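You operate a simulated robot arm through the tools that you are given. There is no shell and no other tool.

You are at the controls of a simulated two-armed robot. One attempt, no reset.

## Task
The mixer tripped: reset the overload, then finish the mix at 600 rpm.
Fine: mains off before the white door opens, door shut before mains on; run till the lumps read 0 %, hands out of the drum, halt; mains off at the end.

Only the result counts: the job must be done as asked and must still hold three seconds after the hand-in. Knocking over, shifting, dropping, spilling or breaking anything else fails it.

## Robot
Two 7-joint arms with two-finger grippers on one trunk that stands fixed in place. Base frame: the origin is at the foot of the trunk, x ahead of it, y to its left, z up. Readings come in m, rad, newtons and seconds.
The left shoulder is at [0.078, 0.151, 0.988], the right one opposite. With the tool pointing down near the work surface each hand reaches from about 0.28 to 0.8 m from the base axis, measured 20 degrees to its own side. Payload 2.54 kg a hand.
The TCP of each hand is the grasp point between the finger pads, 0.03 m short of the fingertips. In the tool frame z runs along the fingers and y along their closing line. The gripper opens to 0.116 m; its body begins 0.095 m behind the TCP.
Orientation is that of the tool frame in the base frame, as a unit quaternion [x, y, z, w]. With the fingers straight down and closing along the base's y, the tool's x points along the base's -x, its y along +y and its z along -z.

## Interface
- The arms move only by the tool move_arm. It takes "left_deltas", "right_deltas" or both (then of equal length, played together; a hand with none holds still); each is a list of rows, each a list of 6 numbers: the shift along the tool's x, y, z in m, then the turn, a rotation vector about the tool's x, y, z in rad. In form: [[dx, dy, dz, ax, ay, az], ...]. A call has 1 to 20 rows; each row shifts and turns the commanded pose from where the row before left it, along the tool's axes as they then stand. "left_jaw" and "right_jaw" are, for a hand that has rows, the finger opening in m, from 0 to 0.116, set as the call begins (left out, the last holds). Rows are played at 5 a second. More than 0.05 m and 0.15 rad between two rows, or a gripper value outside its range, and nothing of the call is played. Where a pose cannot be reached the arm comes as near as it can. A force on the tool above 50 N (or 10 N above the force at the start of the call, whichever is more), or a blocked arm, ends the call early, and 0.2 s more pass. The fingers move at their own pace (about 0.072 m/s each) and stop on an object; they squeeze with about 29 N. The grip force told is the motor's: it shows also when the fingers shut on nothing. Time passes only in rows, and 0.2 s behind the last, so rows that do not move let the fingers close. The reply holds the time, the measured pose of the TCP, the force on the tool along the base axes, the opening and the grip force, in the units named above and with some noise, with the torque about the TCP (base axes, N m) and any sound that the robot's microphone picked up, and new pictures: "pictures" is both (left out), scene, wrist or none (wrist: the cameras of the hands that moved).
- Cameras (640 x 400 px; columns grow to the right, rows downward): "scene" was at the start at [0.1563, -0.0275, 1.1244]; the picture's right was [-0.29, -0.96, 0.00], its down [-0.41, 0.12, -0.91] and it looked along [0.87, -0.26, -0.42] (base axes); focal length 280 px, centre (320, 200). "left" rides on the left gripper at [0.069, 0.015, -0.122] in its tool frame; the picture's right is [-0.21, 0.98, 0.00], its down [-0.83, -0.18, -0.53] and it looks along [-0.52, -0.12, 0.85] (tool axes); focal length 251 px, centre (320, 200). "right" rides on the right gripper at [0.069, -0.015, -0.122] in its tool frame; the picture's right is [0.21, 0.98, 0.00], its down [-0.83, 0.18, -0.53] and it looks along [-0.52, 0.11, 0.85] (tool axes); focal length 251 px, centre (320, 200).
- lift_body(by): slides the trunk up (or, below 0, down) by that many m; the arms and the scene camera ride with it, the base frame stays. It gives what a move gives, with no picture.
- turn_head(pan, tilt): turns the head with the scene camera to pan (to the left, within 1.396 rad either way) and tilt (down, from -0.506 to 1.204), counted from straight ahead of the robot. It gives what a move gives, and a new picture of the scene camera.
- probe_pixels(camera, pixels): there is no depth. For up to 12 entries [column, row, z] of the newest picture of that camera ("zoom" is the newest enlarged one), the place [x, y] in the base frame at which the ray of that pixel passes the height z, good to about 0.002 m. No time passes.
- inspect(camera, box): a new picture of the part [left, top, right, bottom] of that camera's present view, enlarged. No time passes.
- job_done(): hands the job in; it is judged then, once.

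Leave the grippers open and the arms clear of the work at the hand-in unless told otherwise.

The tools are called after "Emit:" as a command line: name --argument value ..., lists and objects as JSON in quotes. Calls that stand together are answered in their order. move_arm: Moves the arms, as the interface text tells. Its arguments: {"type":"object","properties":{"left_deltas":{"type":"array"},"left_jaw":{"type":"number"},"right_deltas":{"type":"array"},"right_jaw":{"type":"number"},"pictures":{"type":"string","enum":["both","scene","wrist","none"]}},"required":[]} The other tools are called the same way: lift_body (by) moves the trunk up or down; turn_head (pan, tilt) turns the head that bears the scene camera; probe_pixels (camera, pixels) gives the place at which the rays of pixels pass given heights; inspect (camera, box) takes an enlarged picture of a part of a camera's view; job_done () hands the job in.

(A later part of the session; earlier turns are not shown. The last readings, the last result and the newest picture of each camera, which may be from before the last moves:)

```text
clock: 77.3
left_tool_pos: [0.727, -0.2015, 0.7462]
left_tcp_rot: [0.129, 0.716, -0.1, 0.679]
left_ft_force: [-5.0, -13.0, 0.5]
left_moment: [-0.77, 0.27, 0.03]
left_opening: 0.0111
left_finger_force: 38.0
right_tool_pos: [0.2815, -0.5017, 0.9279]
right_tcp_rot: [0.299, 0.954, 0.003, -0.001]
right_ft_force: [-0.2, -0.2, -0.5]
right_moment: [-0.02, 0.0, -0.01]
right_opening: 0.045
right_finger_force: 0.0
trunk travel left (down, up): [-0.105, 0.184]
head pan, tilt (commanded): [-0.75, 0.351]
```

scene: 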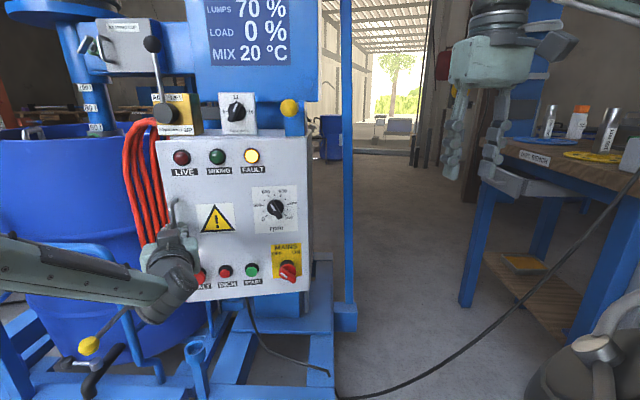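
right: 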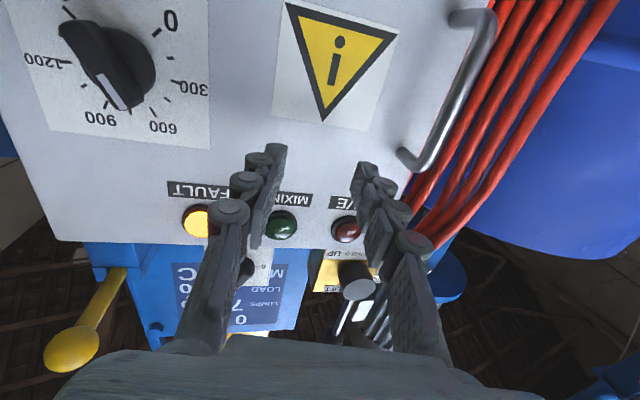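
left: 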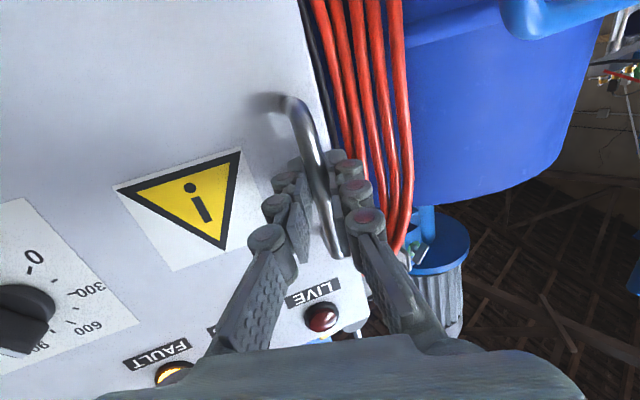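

The door is opening smoothly; only about 13 N of radial pull toward the hinge. I'll trim 3 mm that way and continue to about 30°.

Emit:
move_arm --left_deltas '[[0.0008, -0.0009, -0.0128, 0, 0, 0], [0.0007, 0.0016, -0.0129, 0, 0, 0], [0.0007, 0.001, -0.0129, 0, 0, 0], [0.0007, 0.0004, -0.0129, 0, 0, 0], [0.0007, -0.0001, -0.013, 0, 0, 0], [0.0007, -0.0007, -0.0129, 0, 0, 0], [0.0007, -0.0012, -0.0129, 0, 0, 0], [0.0006, -0.0018, -0.0128, 0, 0, 0]]' --pictures "both"

```text
clock: 79.1
left_tool_pos: [0.627, -0.1743, 0.7476]
left_tcp_rot: [0.132, 0.716, -0.103, 0.678]
left_ft_force: [-2.7, -39.7, -3.4]
left_moment: [-0.81, 0.12, -0.09]
left_opening: 0.0116
left_finger_force: 38.2
right_tool_pos: [0.2818, -0.5025, 0.9271]
right_tcp_rot: [0.3, 0.954, 0.003, -0.002]
right_ft_force: [-0.2, -0.5, -0.3]
right_moment: [-0.01, 0.02, -0.01]
right_opening: 0.0448
right_finger_force: 0.1
trunk travel left (down, up): [-0.105, 0.184]
head pan, tilt (commanded): [-0.75, 0.351]
```

scene: 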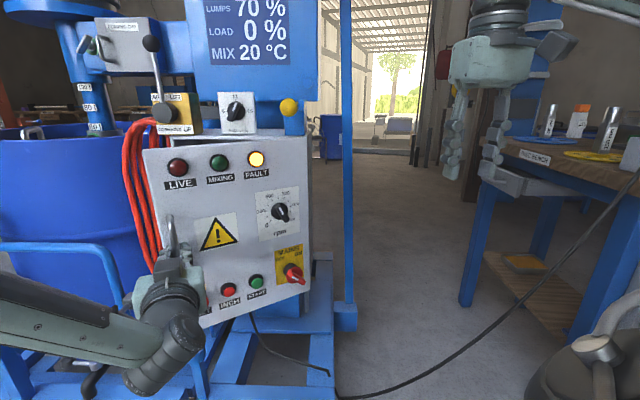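
left: 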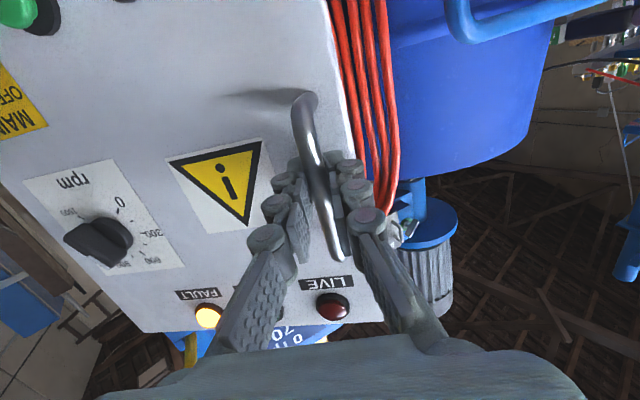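

The radial pull has grown to 40 N. Fitting the measured points puts the hinge centre about 2.5 cm nearer (radius 0.26 m in TCP terms). I'll follow that tighter arc.

Emit:
move_arm --left_deltas '[[0.0005, -0.0073, -0.0129, 0, 0, 0], [0.0005, -0.0073, -0.0129, 0, 0, 0], [0.0005, -0.0054, -0.0125, 0, 0, 0], [0.0005, -0.0054, -0.0125, 0, 0, 0]]' --pictures "none"

```text
clock: 80.1
left_tool_pos: [0.5741, -0.1743, 0.7464]
left_tcp_rot: [0.126, 0.716, -0.098, 0.68]
left_ft_force: [2.0, -15.0, -2.6]
left_moment: [-0.85, -0.04, 0.08]
left_opening: 0.012
left_finger_force: 38.0
right_tool_pos: [0.2824, -0.501, 0.929]
right_tcp_rot: [0.299, 0.954, 0.003, -0.001]
right_ft_force: [-0.6, 0.5, -0.2]
right_moment: [-0.01, 0.02, 0.0]
right_opening: 0.0453
right_finger_force: 0.1
trunk travel left (down, up): [-0.105, 0.184]
head pan, tilt (commanded): [-0.75, 0.351]
```

Load is down to 15 N. Continuing along the arc.

Emit:
move_arm --left_deltas '[[0.0005, -0.0075, -0.0119, 0, 0, 0], [0.0005, -0.0075, -0.0119, 0, 0, 0], [0.0004, -0.0085, -0.0111, 0, 0, 0], [0.0004, -0.0085, -0.0111, 0, 0, 0]]' --pictures "both"

```text
clock: 81.1
left_tool_pos: [0.5199, -0.1908, 0.7476]
left_tcp_rot: [0.126, 0.716, -0.1, 0.68]
left_ft_force: [-6.7, 19.7, -3.0]
left_moment: [-0.63, 0.27, 0.1]
left_opening: 0.0114
left_finger_force: 36.2
right_tool_pos: [0.2815, -0.5002, 0.928]
right_tcp_rot: [0.299, 0.954, 0.001, 0.0]
right_ft_force: [-0.4, -0.5, -1.4]
right_moment: [-0.02, -0.02, 0.0]
right_opening: 0.0449
right_finger_force: 0.1
trunk travel left (down, up): [-0.105, 0.184]
head pan, tilt (commanded): [-0.75, 0.351]
```

scene: 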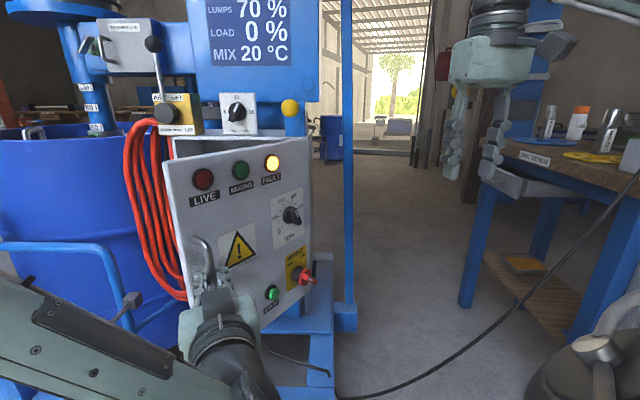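
left: 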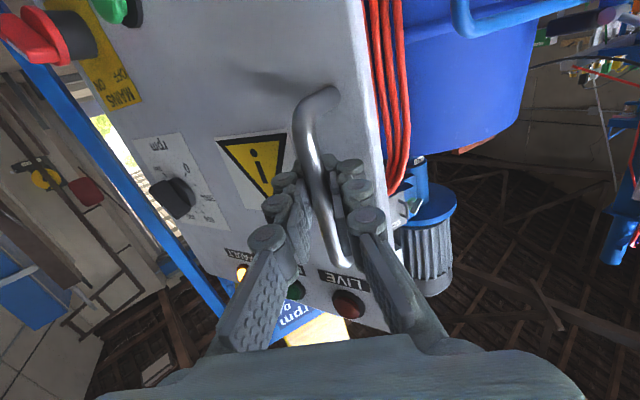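

The door is about 54° open. I'll take it about 10° further with a small relief to the left.

Emit:
move_arm --left_deltas '[[0.0003, -0.0037, -0.0103, 0, 0, 0], [0.0003, -0.0067, -0.0103, 0, 0, 0], [0.0003, -0.0067, -0.0103, 0, 0, 0], [0.0003, -0.007, -0.01, 0, 0, 0]]' --pictures "scene"

```text
clock: 82.1
left_tool_pos: [0.4788, -0.2062, 0.7477]
left_tcp_rot: [0.13, 0.716, -0.107, 0.678]
left_ft_force: [7.5, -15.0, -6.5]
left_moment: [-0.72, 0.67, 0.0]
left_opening: 0.0104
left_finger_force: 37.4
right_tool_pos: [0.2829, -0.5008, 0.9271]
right_tcp_rot: [0.299, 0.954, 0.003, -0.001]
right_ft_force: [0.9, -0.2, -0.5]
right_moment: [0.03, 0.03, 0.0]
right_opening: 0.0452
right_finger_force: 0.1
trunk travel left (down, up): [-0.105, 0.184]
head pan, tilt (commanded): [-0.75, 0.351]
stopped in row 4 (left hand): the force on the tool passed its limit at 57 N (the readings are from after the stop); the commanded pose is now the measured one
```

scene: 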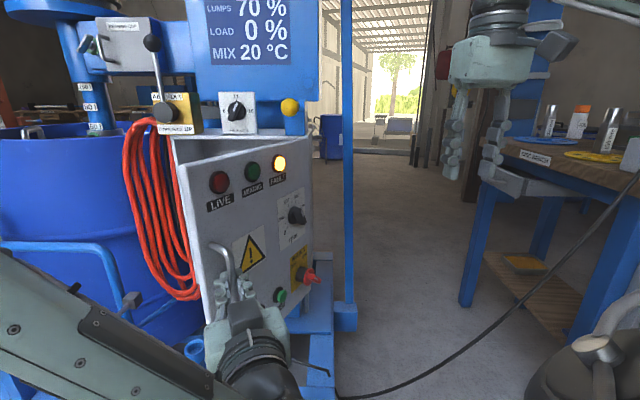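

That's as far as this grip wants to go (about 63°). I'll open the jaw, let go of the handle and withdraw the left hand back and to the left.

Emit:
move_arm --left_deltas '[[0, 0, 0, 0, 0, 0], [0, 0, 0, 0, 0, 0], [0, 0, 0, 0, 0, 0], [0, 0, -0.015, 0, 0, 0], [0, 0, -0.015, 0, 0, 0], [0, 0, -0.015, 0, 0, 0], [0, 0.01, -0.015, 0, 0, 0]]' --left_jaw 0.06 --pictures "both"

```text
clock: 83.7
left_tool_pos: [0.4252, -0.1745, 0.7536]
left_tcp_rot: [0.129, 0.715, -0.104, 0.68]
left_ft_force: [0.0, -0.1, 0.5]
left_moment: [0.01, -0.02, -0.01]
left_opening: 0.0597
left_finger_force: 0.1
right_tool_pos: [0.282, -0.5002, 0.9292]
right_tcp_rot: [0.3, 0.954, 0.002, 0.0]
right_ft_force: [-0.3, -0.1, 0.1]
right_moment: [-0.02, 0.01, 0.02]
right_opening: 0.0452
right_finger_force: 0.0
trunk travel left (down, up): [-0.105, 0.184]
head pan, tilt (commanded): [-0.75, 0.351]
```

scene: 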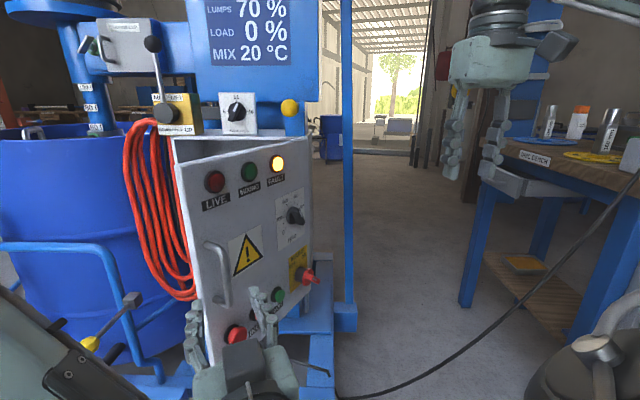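
left: 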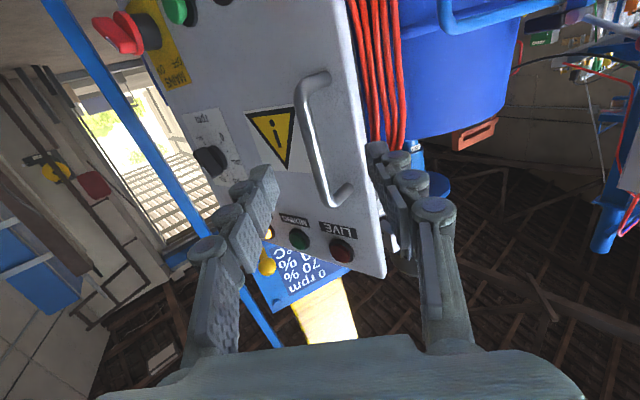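

The door stays put at roughly 58–60° open. I'll clear the left hand away to the left and fold it to pointing down, so the right hand can come over the door top and swing it wider from inside.

Emit:
move_arm --left_deltas '[[-0.01, 0.038, -0.0124, 0, 0, 0], [-0.01, 0.038, -0.0124, 0, 0, 0], [-0.01, 0.0442, 0.0066, -0.1, 0, 0], [-0.01, 0.0435, 0.01, -0.1, 0, 0], [-0.01, 0.042, 0.014, -0.1, 0, 0], [-0.01, 0.02, 0, 0, 0.143, 0], [-0.0099, 0.02, -0.0014, 0, 0.143, 0], [-0.0096, 0.02, -0.0028, 0, 0.143, 0], [-0.0091, 0.02, -0.0042, 0, 0.143, 0], [-0.0084, 0.02, -0.0054, 0, 0.143, 0], [-0.0075, 0.02, -0.0066, 0, 0.143, 0], [-0.0066, 0.02, -0.0075, 0, 0.143, 0], [-0.0054, 0.02, -0.0084, 0, 0.143, 0], [-0.0042, 0.02, -0.0091, 0, 0.143, 0], [-0.0028, 0.02, -0.0096, 0, 0.143, 0], [-0.0014, 0.02, -0.0099, 0, 0.141, 0]]' --left_jaw 0.03 --pictures "scene"

```text
clock: 87.1
left_tool_pos: [0.5031, 0.2345, 0.9266]
left_tcp_rot: [0.017, 0.999, 0.02, -0.022]
left_ft_force: [0.1, 0.9, -0.2]
left_moment: [-0.01, -0.01, 0.0]
left_opening: 0.03
left_finger_force: 0.1
left hand out of reach, approached as far as the arm can: row 6
right_tool_pos: [0.2814, -0.5002, 0.928]
right_tcp_rot: [0.299, 0.954, 0.003, 0.0]
right_ft_force: [0.1, -0.1, 0.1]
right_moment: [0.01, 0.0, 0.03]
right_opening: 0.0449
right_finger_force: 0.1
trunk travel left (down, up): [-0.105, 0.184]
head pan, tilt (commanded): [-0.75, 0.351]
```

scene: 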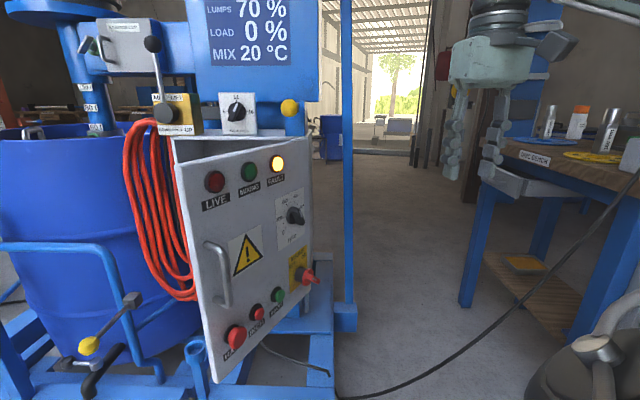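

Now I'll measure where the open door stands: free-edge corners and hinge side.

Emit:
probe_pixels --camera "scene" --pixels '[[177, 164, 0.93], [177, 164, 0.9], [213, 382, 0.56], [213, 382, 0.54], [309, 140, 0.93], [309, 280, 0.56], [227, 275, 0.75], [170, 137, 0.93]]'

Emit:
inspect --camera "scene" --box '[120, 110, 340, 300]'

```text
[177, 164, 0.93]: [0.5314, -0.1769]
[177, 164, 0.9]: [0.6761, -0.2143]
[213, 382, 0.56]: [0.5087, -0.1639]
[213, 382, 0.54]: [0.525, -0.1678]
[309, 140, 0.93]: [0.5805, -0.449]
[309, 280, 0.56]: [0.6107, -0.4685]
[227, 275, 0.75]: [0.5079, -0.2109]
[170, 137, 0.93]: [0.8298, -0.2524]
```

```text
2.11 times, centred on (230, 205) of scene
```

zoom: 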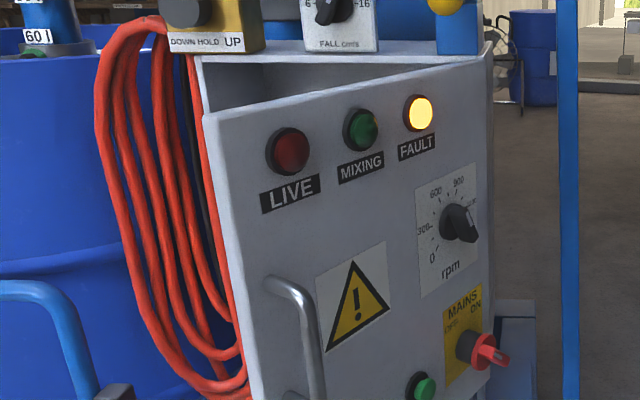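

The door stands about 62° open, free edge near (0.525,-0.17). I'll raise the trunk 0.15 m so the right hand can pass over the door's top (z 0.93), then carry it across at tip height about 1.05 m.

Emit:
lift_body --by 0.15

Emit:
turn_head --pan -0.6 --tilt 0.65

```text
clock: 88.8
left_tool_pos: [0.5038, 0.233, 1.0767]
left_tcp_rot: [0.016, 0.999, 0.02, -0.022]
left_ft_force: [1.0, 0.4, 0.9]
left_moment: [0.01, 0.03, 0.0]
left_opening: 0.0299
left_finger_force: 0.0
right_tool_pos: [0.2818, -0.5005, 1.0784]
right_tcp_rot: [0.299, 0.954, 0.002, -0.001]
right_ft_force: [0.6, 0.0, 0.9]
right_moment: [-0.03, 0.03, 0.01]
right_opening: 0.0449
right_finger_force: 0.1
trunk travel left (down, up): [-0.255, 0.034]
head pan, tilt (commanded): [-0.75, 0.351]
```

```text
clock: 89.6
left_tool_pos: [0.5047, 0.233, 1.0767]
left_tcp_rot: [0.015, 0.999, 0.02, -0.023]
left_ft_force: [0.1, -0.2, 0.3]
left_moment: [-0.02, -0.02, -0.01]
left_opening: 0.0301
left_finger_force: 0.0
right_tool_pos: [0.282, -0.4995, 1.0787]
right_tcp_rot: [0.298, 0.954, 0.002, -0.002]
right_ft_force: [0.6, 0.6, 0.3]
right_moment: [0.01, 0.0, 0.0]
right_opening: 0.0447
right_finger_force: 0.1
trunk travel left (down, up): [-0.255, 0.034]
head pan, tilt (commanded): [-0.6, 0.649]
```

scene: 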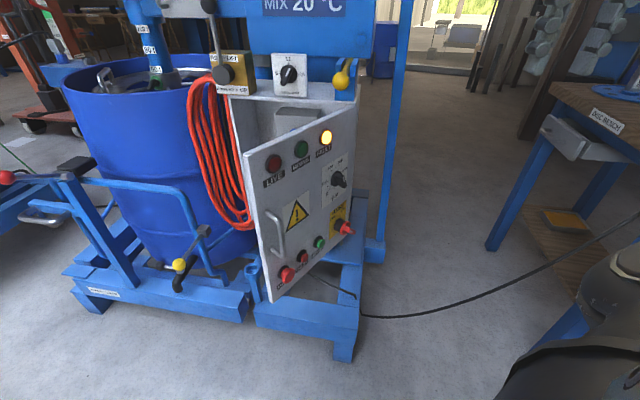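

From up here I can glimpse the interior. The right hand now crosses over the door top with the fingers closed.

Emit:
move_arm --right_deltas '[[-0.0079, 0.0419, 0, 0, 0, 0], [-0.0079, 0.0419, 0, 0, 0, 0], [-0.0079, 0.0419, 0, 0, 0, 0], [-0.0079, 0.0419, 0, 0, 0, 0], [-0.0079, 0.0419, 0, 0, 0, 0], [-0.0079, 0.0419, 0, 0, 0, 0], [-0.0079, 0.0419, 0, 0, 0, 0], [-0.0079, 0.0419, 0, 0, 0, 0], [-0.0079, 0.0419, 0, 0, 0, 0], [-0.0079, 0.0419, 0, 0, 0, 0]]' --right_jaw 0.0 --pictures "both"

```text
clock: 91.8
left_tool_pos: [0.5056, 0.2318, 1.0759]
left_tcp_rot: [0.016, 0.999, 0.022, -0.023]
left_ft_force: [0.8, -0.6, -0.9]
left_moment: [0.01, 0.09, 0.03]
left_opening: 0.0301
left_finger_force: 0.1
right_tool_pos: [0.5847, -0.2028, 1.0773]
right_tcp_rot: [0.296, 0.955, -0.003, -0.002]
right_ft_force: [-0.2, -0.2, 0.7]
right_moment: [0.02, 0.02, -0.02]
right_opening: 0.0
right_finger_force: 29.1
right hand out of reach, approached as far as the arm can: row 10
trunk travel left (down, up): [-0.255, 0.034]
head pan, tilt (commanded): [-0.6, 0.649]
```

scene: 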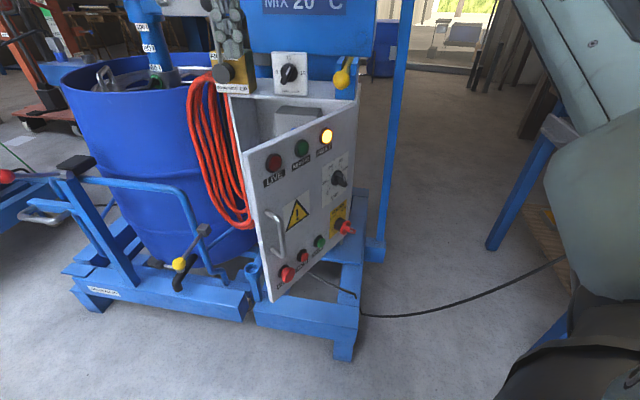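
right: 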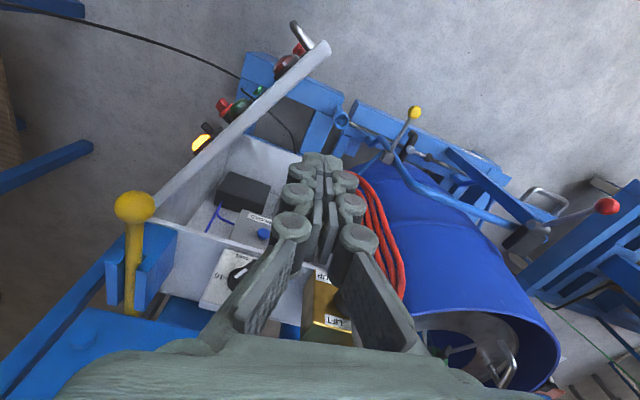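

The right wrist camera looks down into the cabinet: a dark box, and a labelled box with a blue button near (263,234). Zooming in.

Emit:
inspect --camera "right" --box '[180, 130, 340, 280]'

Emit:
inspect --camera "scene" --box '[180, 30, 380, 180]'

```text
2.67 times, centred on (260, 205) of right
```

zoom: 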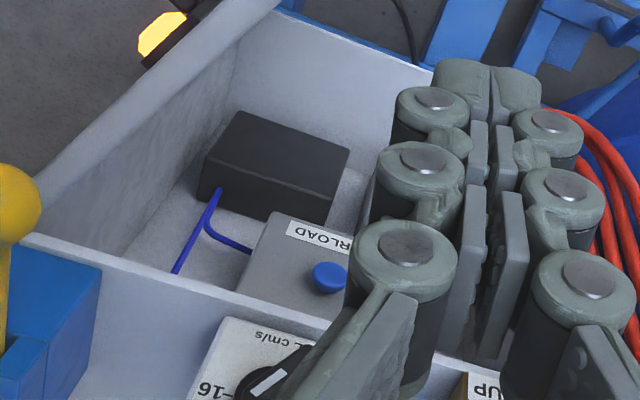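

```text
2.67 times, centred on (280, 105) of scene
```

zoom: 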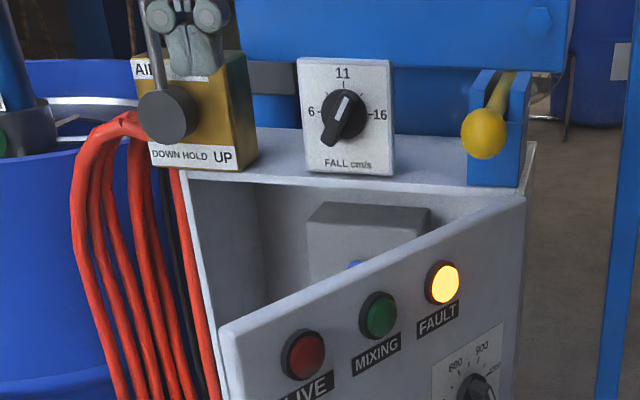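

The blue reset button is on a grey box labelled "OVERLOAD" at the top of the interior. First I'll swing the door wider: lower the closed right fingers just inside the door, about 5 cm from its inner face.

Emit:
move_arm --right_deltas '[[0, 0, 0.035, 0, 0, 0], [0, 0, 0.035, 0, 0, 0], [0, 0, 0.035, 0, 0, 0], [0, 0, 0.035, 0, 0, 0], [0, 0, 0.035, 0, 0, 0], [0, 0, 0.02, 0, 0, 0]]' --pictures "both"

```text
clock: 93.2
left_tool_pos: [0.5044, 0.2335, 1.0764]
left_tcp_rot: [0.015, 0.999, 0.021, -0.021]
left_ft_force: [-0.2, 0.1, -0.6]
left_moment: [0.0, 0.01, 0.01]
left_opening: 0.0302
left_finger_force: 0.0
right_tool_pos: [0.5818, -0.2007, 0.8847]
right_tcp_rot: [0.299, 0.954, 0.003, -0.002]
right_ft_force: [-0.1, -0.5, 0.2]
right_moment: [0.04, 0.05, -0.01]
right_opening: 0.0
right_finger_force: 28.4
trunk travel left (down, up): [-0.255, 0.034]
head pan, tilt (commanded): [-0.6, 0.649]
```

scene: 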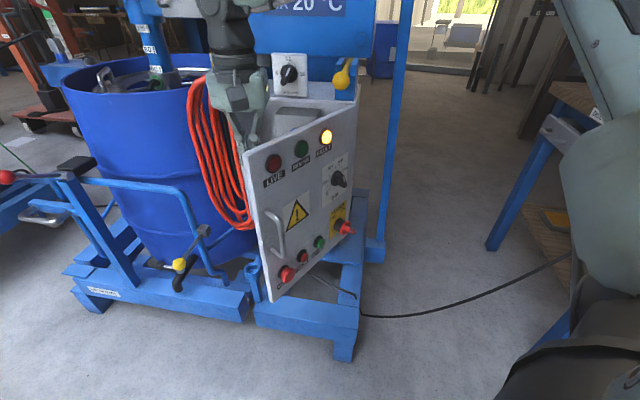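
right: 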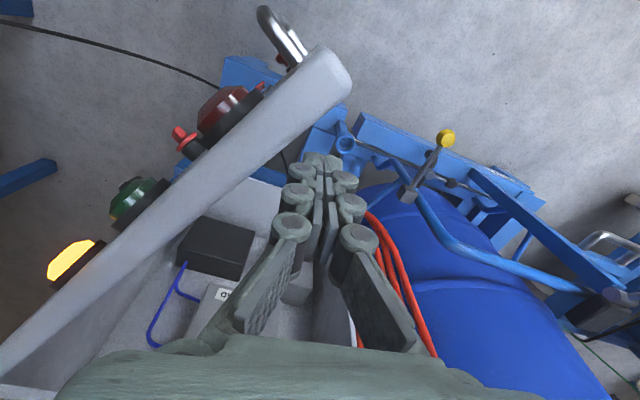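

The fingers are inside the door's edge with no contact. I'll sweep toward the robot along the hinge arc to about 90°.

Emit:
move_arm --right_deltas '[[0.012, -0.0143, 0, 0, 0, 0], [0.012, -0.0143, 0, 0, 0, 0], [0.012, -0.0143, 0, 0, 0, 0], [0.012, -0.0143, 0, 0, 0, 0], [0.0073, -0.0147, 0, 0, 0, 0], [0.0073, -0.0147, 0, 0, 0, 0], [0.0073, -0.0147, 0, 0, 0, 0], [0.0073, -0.0147, 0, 0, 0, 0]]' --pictures "both"

```text
clock: 95.0
left_tool_pos: [0.5046, 0.2331, 1.0762]
left_tcp_rot: [0.015, 0.999, 0.019, -0.021]
left_ft_force: [-0.2, 1.0, 0.1]
left_moment: [0.0, -0.05, 0.01]
left_opening: 0.03
left_finger_force: 0.1
right_tool_pos: [0.4508, -0.2518, 0.8832]
right_tcp_rot: [0.299, 0.954, 0.002, -0.001]
right_ft_force: [0.4, -0.1, -0.7]
right_moment: [-0.02, 0.02, 0.0]
right_opening: 0.0
right_finger_force: 28.2
trunk travel left (down, up): [-0.255, 0.034]
head pan, tilt (commanded): [-0.6, 0.649]
```

scene: 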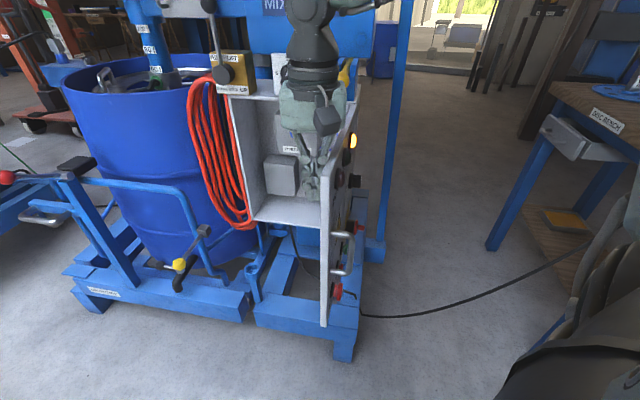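
right: 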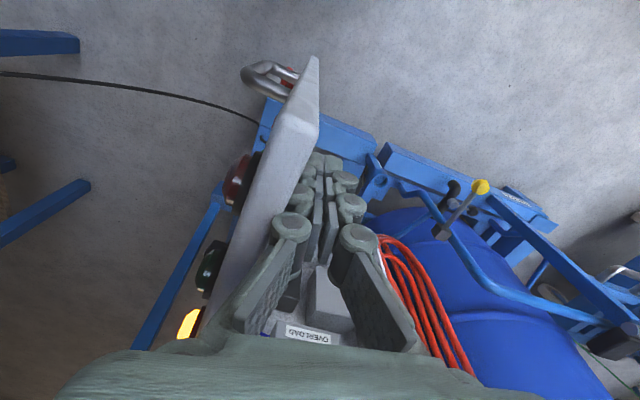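

The door follows; it's around 90° now and the interior shows. Continuing to about 105–110°.

Emit:
move_arm --right_deltas '[[0.0033, -0.0161, 0, 0, 0, 0], [0.0033, -0.0161, 0, 0, 0, 0], [0.0033, -0.0161, 0, 0, 0, 0], [0.0033, -0.0161, 0, 0, 0, 0], [0, -0.012, 0, 0, 0, 0]]' --pictures "both"

```text
clock: 96.1
left_tool_pos: [0.5058, 0.2325, 1.0763]
left_tcp_rot: [0.016, 0.999, 0.021, -0.021]
left_ft_force: [-0.2, -0.9, 0.3]
left_moment: [0.07, -0.05, -0.01]
left_opening: 0.0304
left_finger_force: 0.0
right_tool_pos: [0.4095, -0.291, 0.8841]
right_tcp_rot: [0.298, 0.954, 0.016, 0.006]
right_ft_force: [20.3, 24.8, -12.0]
right_moment: [-0.92, 0.74, 0.04]
right_opening: 0.0
right_finger_force: 29.0
trunk travel left (down, up): [-0.255, 0.034]
head pan, tilt (commanded): [-0.6, 0.649]
stopped in row 5 (right hand): the force on the tool passed its limit at 62 N (the readings are from after the stop); the commanded pose is now the measured one
```

scene: 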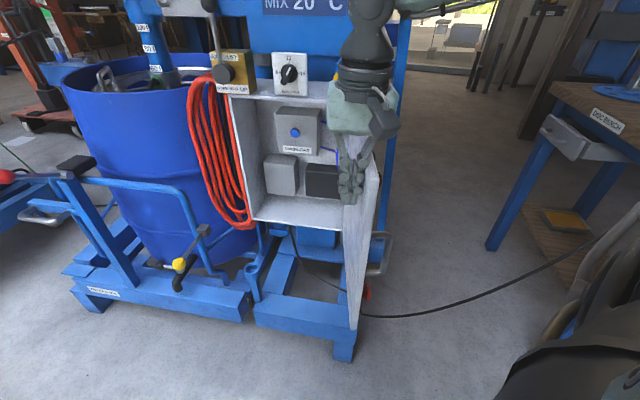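
right: 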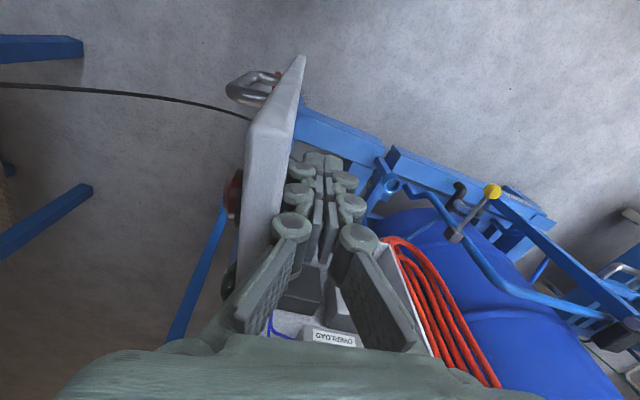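

The door reached its stop (62 N, motion ended). The interior is open: the blue button on the OVERLOAD box is at (294,132) px. I'll ease off the door by 2 cm and lift the right hand straight up out of the way.

Emit:
move_arm --right_deltas '[[-0.002, 0.01, 0, 0, 0, 0], [-0.002, 0.01, 0, 0, 0, 0], [0, 0.005, -0.035, 0, 0, 0], [0, 0, -0.035, 0, 0, 0], [0, 0, -0.035, 0, 0, 0], [0, 0, -0.035, 0, 0, 0], [0, 0, -0.035, 0, 0, 0]]' --pictures "scene"

Emit:
inspect --camera "scene" --box '[220, 80, 390, 240]'

```text
clock: 97.7
left_tool_pos: [0.5039, 0.2329, 1.0776]
left_tcp_rot: [0.015, 0.999, 0.02, -0.021]
left_ft_force: [0.0, -0.4, 0.5]
left_moment: [-0.02, 0.01, 0.01]
left_opening: 0.0303
left_finger_force: 0.1
right_tool_pos: [0.4223, -0.278, 1.0619]
right_tcp_rot: [0.298, 0.955, 0.012, 0.005]
right_ft_force: [0.0, -0.6, 0.2]
right_moment: [-0.01, -0.01, -0.05]
right_opening: 0.0001
right_finger_force: 29.0
trunk travel left (down, up): [-0.255, 0.034]
head pan, tilt (commanded): [-0.6, 0.649]
```

scene: 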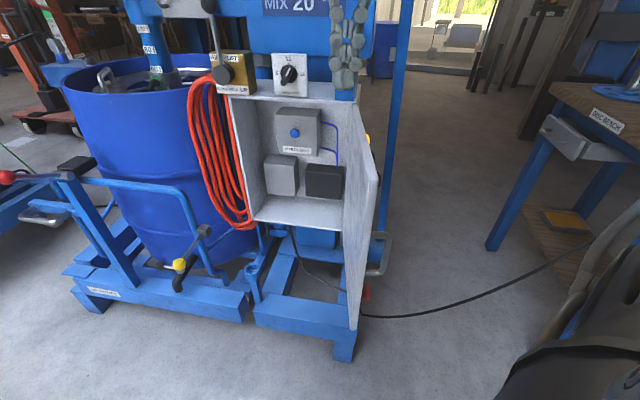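

```text
2.50 times, centred on (305, 160) of scene
```

zoom: 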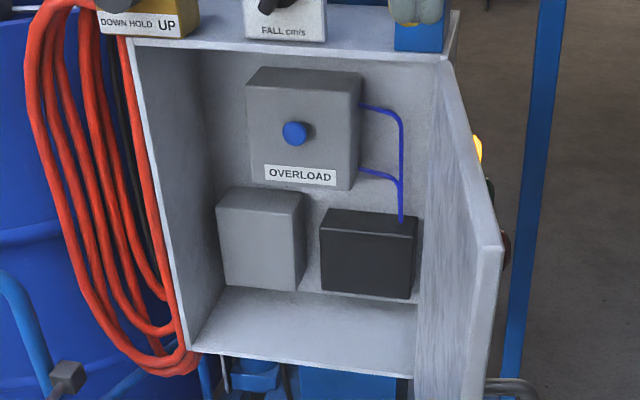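

Clear view: the OVERLOAD box with its blue button at zoom (296,133). I'll probe it and combine with the earlier right-wrist sighting.

Emit:
probe_pixels --camera "zoom" --pixels '[[295, 133, 0.9], [295, 133, 0.85], [295, 133, 0.8], [250, 90, 0.88], [250, 178, 0.78], [357, 188, 0.78], [442, 60, 0.9], [500, 245, 0.93], [475, 60, 0.93], [134, 42, 0.93], [452, 55, 0.93]]'

```text
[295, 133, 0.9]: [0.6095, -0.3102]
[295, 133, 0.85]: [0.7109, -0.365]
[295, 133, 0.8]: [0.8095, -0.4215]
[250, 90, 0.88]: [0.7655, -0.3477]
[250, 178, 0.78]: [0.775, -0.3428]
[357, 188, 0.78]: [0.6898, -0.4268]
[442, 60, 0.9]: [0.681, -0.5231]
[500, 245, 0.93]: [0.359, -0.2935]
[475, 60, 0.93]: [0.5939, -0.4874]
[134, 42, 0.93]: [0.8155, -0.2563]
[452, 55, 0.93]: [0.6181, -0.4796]
```

Triangulated: the blue button face is at (0.767,-0.398,0.821), about 7 cm inside the opening. The left hand at yaw -28° can reach it past the open door. First the right hand retreats over the door top to its far-right park.

Emit:
move_arm --right_deltas '[[-0.0019, -0.0437, 0, 0, 0, 0], [-0.0019, -0.0437, 0, 0, 0, 0], [-0.0019, -0.0437, 0, 0, 0, 0], [-0.0019, -0.0437, 0, 0, 0, 0], [-0.0019, -0.0437, 0, 0, 0, 0], [-0.0019, -0.0437, 0, 0, 0, 0]]' --right_jaw 0.04 --pictures "none"

Emit:
lift_body --by -0.13

Emit:
move_arm --left_deltas '[[0.0005, -0.044, 0.003, 0, 0, 0], [0.0005, -0.044, 0.003, 0, 0, 0], [0.0005, -0.044, 0.003, 0, 0, 0], [0.0005, -0.044, 0.003, 0, 0, 0], [0.0005, -0.044, 0.003, 0, 0, 0], [0.0005, -0.044, 0.003, 0, 0, 0], [0, 0, 0, 0, 0, 0.1222], [0, 0, 0, 0, 0, 0.1222], [0, 0, 0, 0, 0, 0.1222], [0, 0, 0, 0, 0, 0.1222]]' --left_jaw 0.0 --pictures "both"

```text
clock: 99.1
left_tool_pos: [0.5041, 0.2335, 1.0779]
left_tcp_rot: [0.016, 0.999, 0.02, -0.021]
left_ft_force: [-0.5, -0.8, 0.8]
left_moment: [-0.02, -0.01, 0.0]
left_opening: 0.03
left_finger_force: 0.2
right_tool_pos: [0.283, -0.5017, 1.0544]
right_tcp_rot: [0.298, 0.955, 0.012, 0.005]
right_ft_force: [-0.6, -0.2, 0.1]
right_moment: [0.03, -0.02, -0.02]
right_opening: 0.0401
right_finger_force: 0.1
trunk travel left (down, up): [-0.255, 0.034]
head pan, tilt (commanded): [-0.6, 0.649]
```

```text
clock: 100.7
left_tool_pos: [0.5043, 0.2339, 0.9481]
left_tcp_rot: [0.015, 0.999, 0.02, -0.021]
left_ft_force: [0.3, 0.3, 0.1]
left_moment: [-0.03, -0.01, 0.0]
left_opening: 0.0303
left_finger_force: 0.0
right_tool_pos: [0.2817, -0.5014, 0.9253]
right_tcp_rot: [0.299, 0.954, 0.012, 0.005]
right_ft_force: [-0.4, 0.6, -0.6]
right_moment: [0.01, -0.04, 0.0]
right_opening: 0.0401
right_finger_force: 0.0
trunk travel left (down, up): [-0.125, 0.164]
head pan, tilt (commanded): [-0.6, 0.649]
```

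```text
clock: 102.9
left_tool_pos: [0.4907, -0.0295, 0.9177]
left_tcp_rot: [0.256, 0.966, 0.015, -0.026]
left_ft_force: [0.3, -0.5, -0.5]
left_moment: [0.02, 0.0, -0.01]
left_opening: 0.0
left_finger_force: 28.7
right_tool_pos: [0.2825, -0.5004, 0.9239]
right_tcp_rot: [0.299, 0.954, 0.012, 0.005]
right_ft_force: [0.8, -0.2, -0.3]
right_moment: [0.01, -0.01, -0.01]
right_opening: 0.04
right_finger_force: 0.0
trunk travel left (down, up): [-0.125, 0.164]
head pan, tilt (commanded): [-0.6, 0.649]
```

scene: 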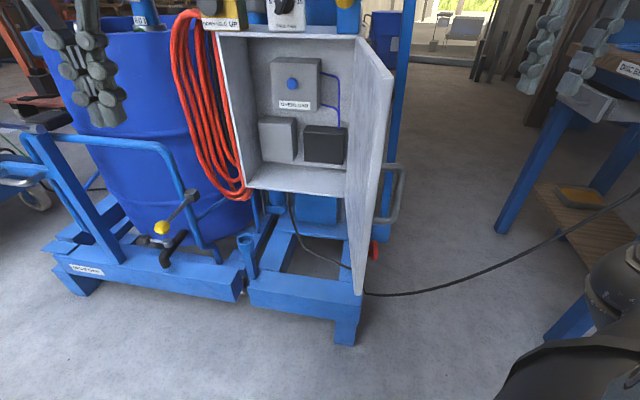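
left: 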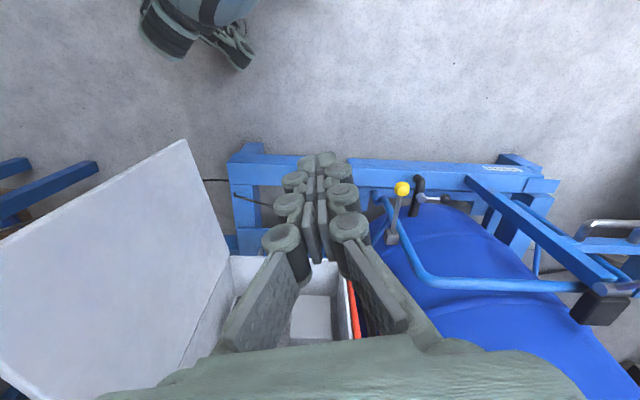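

The left hand is at (0.491,-0.030,0.918) with its yaw set. Now I'll pitch up while moving to about (0.60,-0.25,0.83) in front of the open cabinet.

Emit:
move_arm --left_deltas '[[-0.0174, -0.0134, 0.0082, 0, -0.143, 0], [-0.016, -0.0134, 0.0106, 0, -0.143, 0], [-0.0144, -0.0134, 0.0128, 0, -0.143, 0], [-0.0124, -0.0134, 0.0147, 0, -0.143, 0], [-0.0102, -0.0134, 0.0163, 0, -0.143, 0], [-0.0077, -0.0134, 0.0176, 0, -0.143, 0], [-0.0052, -0.0134, 0.0186, 0, -0.143, 0], [-0.0025, -0.0134, 0.0191, 0, -0.143, 0], [0.0003, -0.0134, 0.0192, 0, -0.143, 0], [0.003, -0.0134, 0.019, 0, -0.143, 0], [0.0056, -0.0134, 0.0184, 0, -0.141, 0]]' --pictures "both"

```text
clock: 105.3
left_tool_pos: [0.5806, -0.2478, 0.8161]
left_tcp_rot: [0.192, 0.7, -0.171, 0.666]
left_ft_force: [0.9, 0.5, -0.7]
left_moment: [-0.06, -0.01, -0.09]
left_opening: 0.0003
left_finger_force: 28.5
right_tool_pos: [0.2813, -0.5008, 0.9256]
right_tcp_rot: [0.298, 0.954, 0.012, 0.005]
right_ft_force: [0.6, 0.7, -0.3]
right_moment: [-0.07, -0.01, -0.02]
right_opening: 0.0399
right_finger_force: 0.0
trunk travel left (down, up): [-0.125, 0.164]
head pan, tilt (commanded): [-0.6, 0.649]
```

scene: 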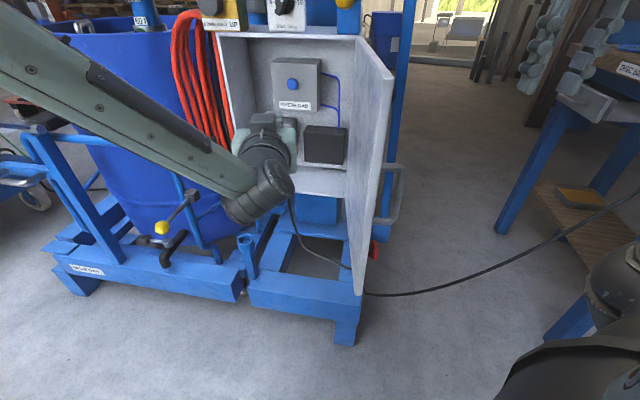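
left: 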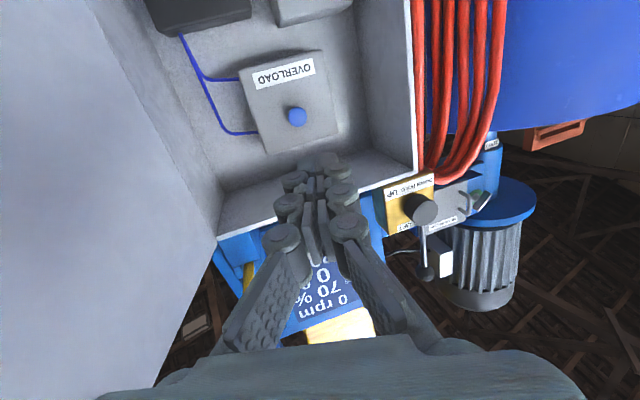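

Good, no limits, and the button shows at (297,116) in the left picture. I'll refine its position from both current cameras.

Emit:
inspect --camera "left" --box '[230, 40, 390, 200]'

Emit:
probe_pixels --camera "zoom" --pixels '[[296, 190, 0.81], [296, 190, 0.82], [296, 190, 0.83]]'

Emit:
inspect --camera "scene" --box '[240, 40, 360, 150]'

```text
2.50 times, centred on (310, 120) of left
```

zoom: 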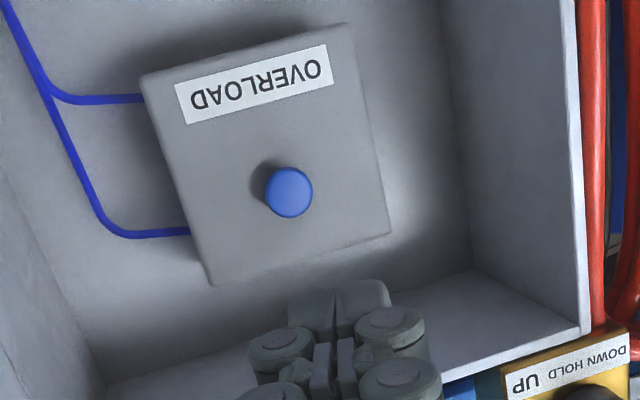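

```text
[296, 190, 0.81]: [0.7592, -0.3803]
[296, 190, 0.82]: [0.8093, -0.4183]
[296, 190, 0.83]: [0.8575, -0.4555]
```

```text
3.64 times, centred on (300, 95) of scene
```

zoom: 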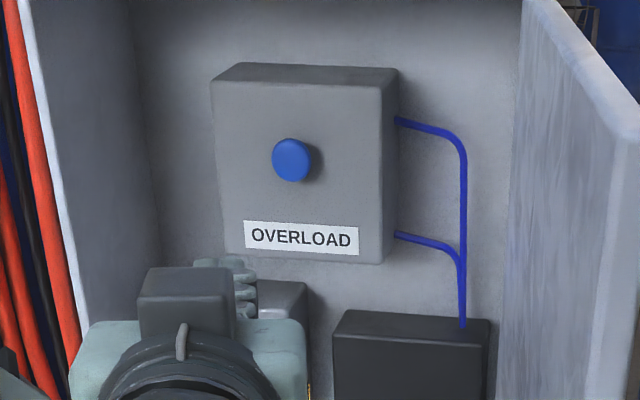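

Emit:
probe_pixels --camera "zoom" --pixels '[[291, 160, 0.83], [291, 160, 0.82], [291, 160, 0.81], [291, 160, 0.8]]'

Emit:
probe_pixels --camera "left" --pixels '[[297.6, 116.8, 0.8], [297.6, 116.8, 0.81], [297.6, 116.8, 0.82]]'

```text
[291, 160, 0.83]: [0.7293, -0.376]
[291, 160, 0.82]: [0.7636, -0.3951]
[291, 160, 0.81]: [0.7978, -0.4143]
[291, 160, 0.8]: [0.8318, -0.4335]
```

```text
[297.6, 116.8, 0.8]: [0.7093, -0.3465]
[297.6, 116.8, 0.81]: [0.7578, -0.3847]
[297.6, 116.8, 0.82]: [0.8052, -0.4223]
```

Button refined to about (0.778,-0.402,0.816). I'll move the closed left fingertips to 4 cm short of it along the pointing direction.

Emit:
move_arm --left_deltas '[[-0.0028, -0.0072, 0.0353, 0, 0, 0], [-0.0028, -0.0072, 0.0353, 0, 0, 0], [-0.0028, -0.0072, 0.0353, 0, 0, 0], [-0.0028, -0.0072, 0.0353, 0, 0, 0], [-0.0028, -0.0072, 0.0353, 0, 0, 0]]' --pictures "both"

Emit:
inspect --camera "left" --box '[230, 60, 410, 240]'

Emit:
inspect --camera "scene" --box '[240, 40, 360, 150]'

```text
clock: 106.5
left_tool_pos: [0.7094, -0.3508, 0.8303]
left_tcp_rot: [0.193, 0.705, -0.169, 0.661]
left_ft_force: [-0.6, -0.2, 0.0]
left_moment: [0.01, -0.03, 0.0]
left_opening: 0.0
left_finger_force: 28.0
left hand out of reach, approached as far as the arm can: row 5
right_tool_pos: [0.2822, -0.5011, 0.9255]
right_tcp_rot: [0.299, 0.954, 0.012, 0.005]
right_ft_force: [0.3, -1.0, 0.6]
right_moment: [0.01, 0.0, -0.01]
right_opening: 0.0398
right_finger_force: 0.1
trunk travel left (down, up): [-0.125, 0.164]
head pan, tilt (commanded): [-0.6, 0.649]
```

scene: 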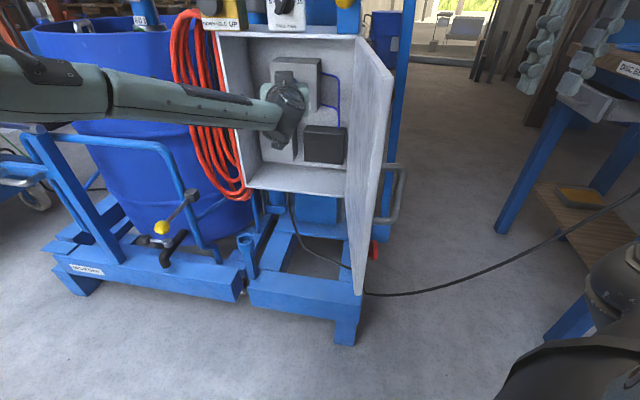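
left: 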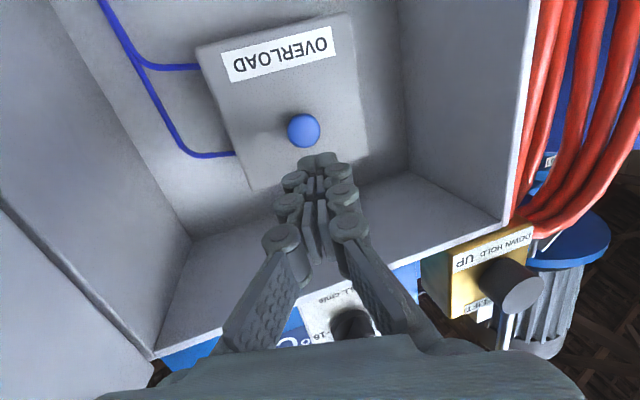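

```text
2.22 times, centred on (320, 150) of left
```

zoom: 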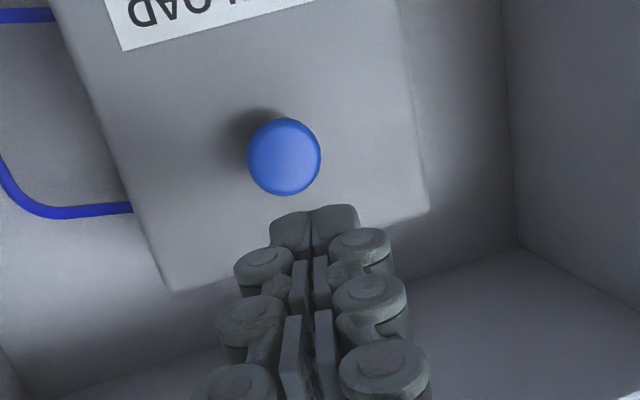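

```text
3.64 times, centred on (300, 95) of scene
```

zoom: 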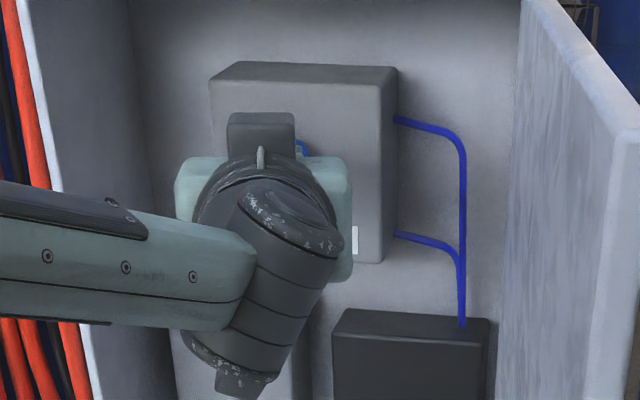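

The tips are level with the box, and the button is at about (+10 mm down, 12 mm right, 56 mm ahead) in the tool frame. The arm reported a limit on the last row, so I'll test small shifts: right and down first, while easing the yaw a few degrees left.

Emit:
move_arm --left_deltas '[[0.005, -0.006, 0.005, -0.03, 0, 0], [0.005, -0.006, 0.005, -0.03, 0, 0], [0, 0, 0.01, 0, 0, 0]]' --pictures "none"

```text
clock: 107.3
left_tool_pos: [0.7139, -0.3452, 0.834]
left_tcp_rot: [0.173, 0.707, -0.15, 0.669]
left_ft_force: [-0.4, 0.3, -0.8]
left_moment: [-0.02, -0.01, 0.0]
left_opening: 0.0
left_finger_force: 28.5
left hand out of reach, approached as far as the arm can: row 1, 2, 3
right_tool_pos: [0.2827, -0.5013, 0.9257]
right_tcp_rot: [0.298, 0.954, 0.013, 0.005]
right_ft_force: [-0.5, -0.2, -0.4]
right_moment: [0.02, 0.0, 0.01]
right_opening: 0.04
right_finger_force: 0.1
trunk travel left (down, up): [-0.125, 0.164]
head pan, tilt (commanded): [-0.6, 0.649]
```

The left arm is simply at full stretch (TCP 0.81 m from its shoulder), so it can't reach the button. The right arm can, tilted 30° down and coming in over the top of the open door. I'll back the left hand out the way it came and park it pointing down on the left.

Emit:
move_arm --left_deltas '[[0, 0, -0.04, 0, 0, 0], [0, 0, -0.04, 0, 0, 0], [0, 0, -0.04, 0, 0, 0], [0, 0, -0.04, 0, 0, 0], [0, 0.036, -0.0176, -0.09, 0, 0], [0, 0.0375, -0.0142, -0.09, 0, 0], [0, 0.0385, -0.0108, -0.09, 0, 0], [0, 0.0393, -0.0073, -0.09, 0, 0], [0, 0.0398, -0.004, -0.09, 0, 0], [-0.01, 0.02, 0, 0, 0.143, 0], [-0.0099, 0.02, -0.0014, 0, 0.143, 0], [-0.0096, 0.02, -0.0028, 0, 0.143, 0], [-0.0091, 0.02, -0.0042, 0, 0.143, 0], [-0.0084, 0.02, -0.0054, 0, 0.143, 0], [-0.0075, 0.02, -0.0066, 0, 0.143, 0], [-0.0066, 0.02, -0.0075, 0, 0.143, 0], [-0.0054, 0.02, -0.0084, 0, 0.143, 0], [-0.0042, 0.02, -0.0091, 0, 0.143, 0], [-0.0028, 0.02, -0.0096, 0, 0.143, 0], [-0.0014, 0.02, -0.0099, 0, 0.141, 0]]' --left_jaw 0.03 --pictures "scene"

```text
clock: 111.5
left_tool_pos: [0.5803, 0.14, 0.969]
left_tcp_rot: [0.005, 1.0, 0.02, -0.022]
left_ft_force: [0.2, 0.3, -0.6]
left_moment: [0.0, 0.03, -0.01]
left_opening: 0.03
left_finger_force: 0.1
right_tool_pos: [0.2825, -0.5014, 0.925]
right_tcp_rot: [0.298, 0.954, 0.012, 0.004]
right_ft_force: [0.0, -0.3, -0.8]
right_moment: [0.01, 0.03, -0.03]
right_opening: 0.0402
right_finger_force: 0.0
trunk travel left (down, up): [-0.125, 0.164]
head pan, tilt (commanded): [-0.6, 0.649]
```

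scene: 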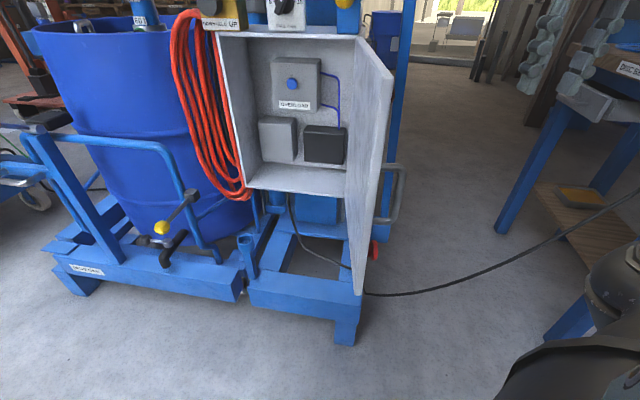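

Left is clear. I'll raise the trunk 0.10 m, then bring the right hand over the door top to about (0.50,-0.22,1.03) with the fingers closed, while the left shifts another 10 cm left.

Emit:
lift_body --by 0.1

Emit:
move_arm --right_deltas '[[-0.0023, 0.0444, -0.0006, 0, 0, 0], [-0.0023, 0.0444, -0.0006, 0, 0, 0], [-0.0023, 0.0444, -0.0006, 0, 0, 0], [-0.0023, 0.0444, -0.0006, 0, 0, 0], [-0.0023, 0.0444, -0.0006, 0, 0, 0], [-0.0023, 0.0444, -0.0006, 0, 0, 0], [-0.0023, 0.0444, -0.0006, 0, 0, 0], [-0.0023, 0.0444, -0.0006, 0, 0, 0]]' --left_deltas '[[0, 0.0125, 0, 0, 0, 0], [0, 0.0125, 0, 0, 0, 0], [0, 0.0125, 0, 0, 0, 0], [0, 0.0125, 0, 0, 0, 0], [0, 0.0125, 0, 0, 0, 0], [0, 0.0125, 0, 0, 0, 0], [0, 0.0125, 0, 0, 0, 0], [0, 0.0125, 0, 0, 0, 0]]' --right_jaw 0.0 --pictures "both"

```text
clock: 112.8
left_tool_pos: [0.5783, 0.1402, 1.0689]
left_tcp_rot: [0.005, 1.0, 0.022, -0.02]
left_ft_force: [-0.1, 0.1, 0.2]
left_moment: [-0.01, 0.0, 0.0]
left_opening: 0.03
left_finger_force: 0.0
right_tool_pos: [0.2831, -0.5005, 1.0236]
right_tcp_rot: [0.298, 0.954, 0.013, 0.005]
right_ft_force: [0.2, -0.2, -0.3]
right_moment: [0.02, 0.0, 0.02]
right_opening: 0.04
right_finger_force: 0.0
trunk travel left (down, up): [-0.225, 0.064]
head pan, tilt (commanded): [-0.6, 0.649]
```

```text
clock: 114.6
left_tool_pos: [0.5794, 0.2397, 1.0742]
left_tcp_rot: [0.004, 1.0, 0.021, -0.022]
left_ft_force: [1.0, -0.5, -0.1]
left_moment: [-0.02, -0.01, 0.02]
left_opening: 0.03
left_finger_force: 0.1
right_tool_pos: [0.5018, -0.2179, 1.0373]
right_tcp_rot: [0.299, 0.954, 0.012, 0.005]
right_ft_force: [-1.1, -0.2, 0.2]
right_moment: [0.02, 0.02, 0.0]
right_opening: 0.0
right_finger_force: 28.4
trunk travel left (down, up): [-0.225, 0.064]
head pan, tilt (commanded): [-0.6, 0.649]
```

scene: 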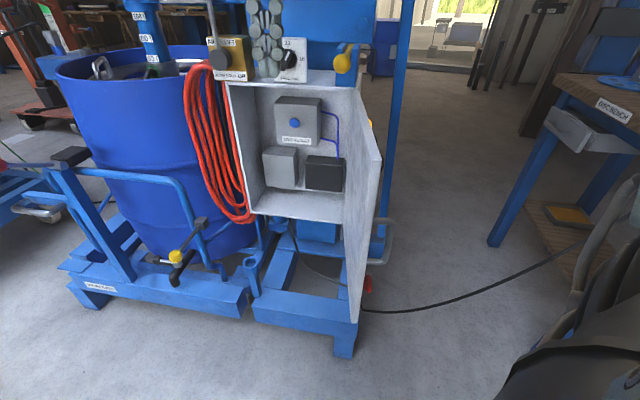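
right: 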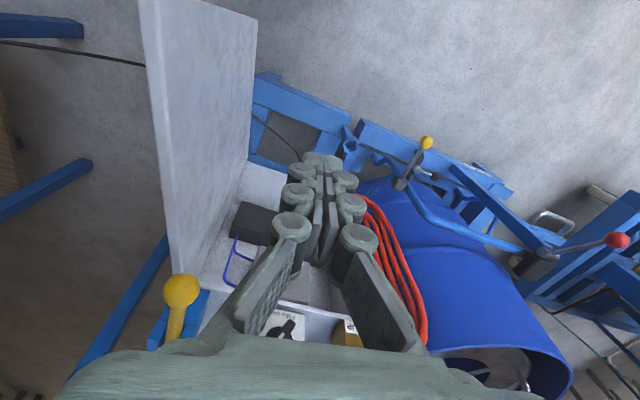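
left: 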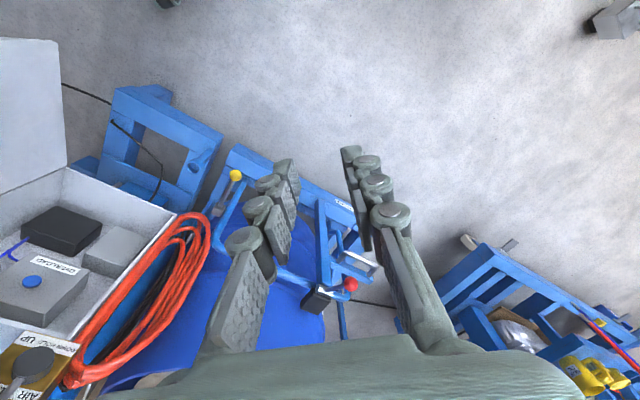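

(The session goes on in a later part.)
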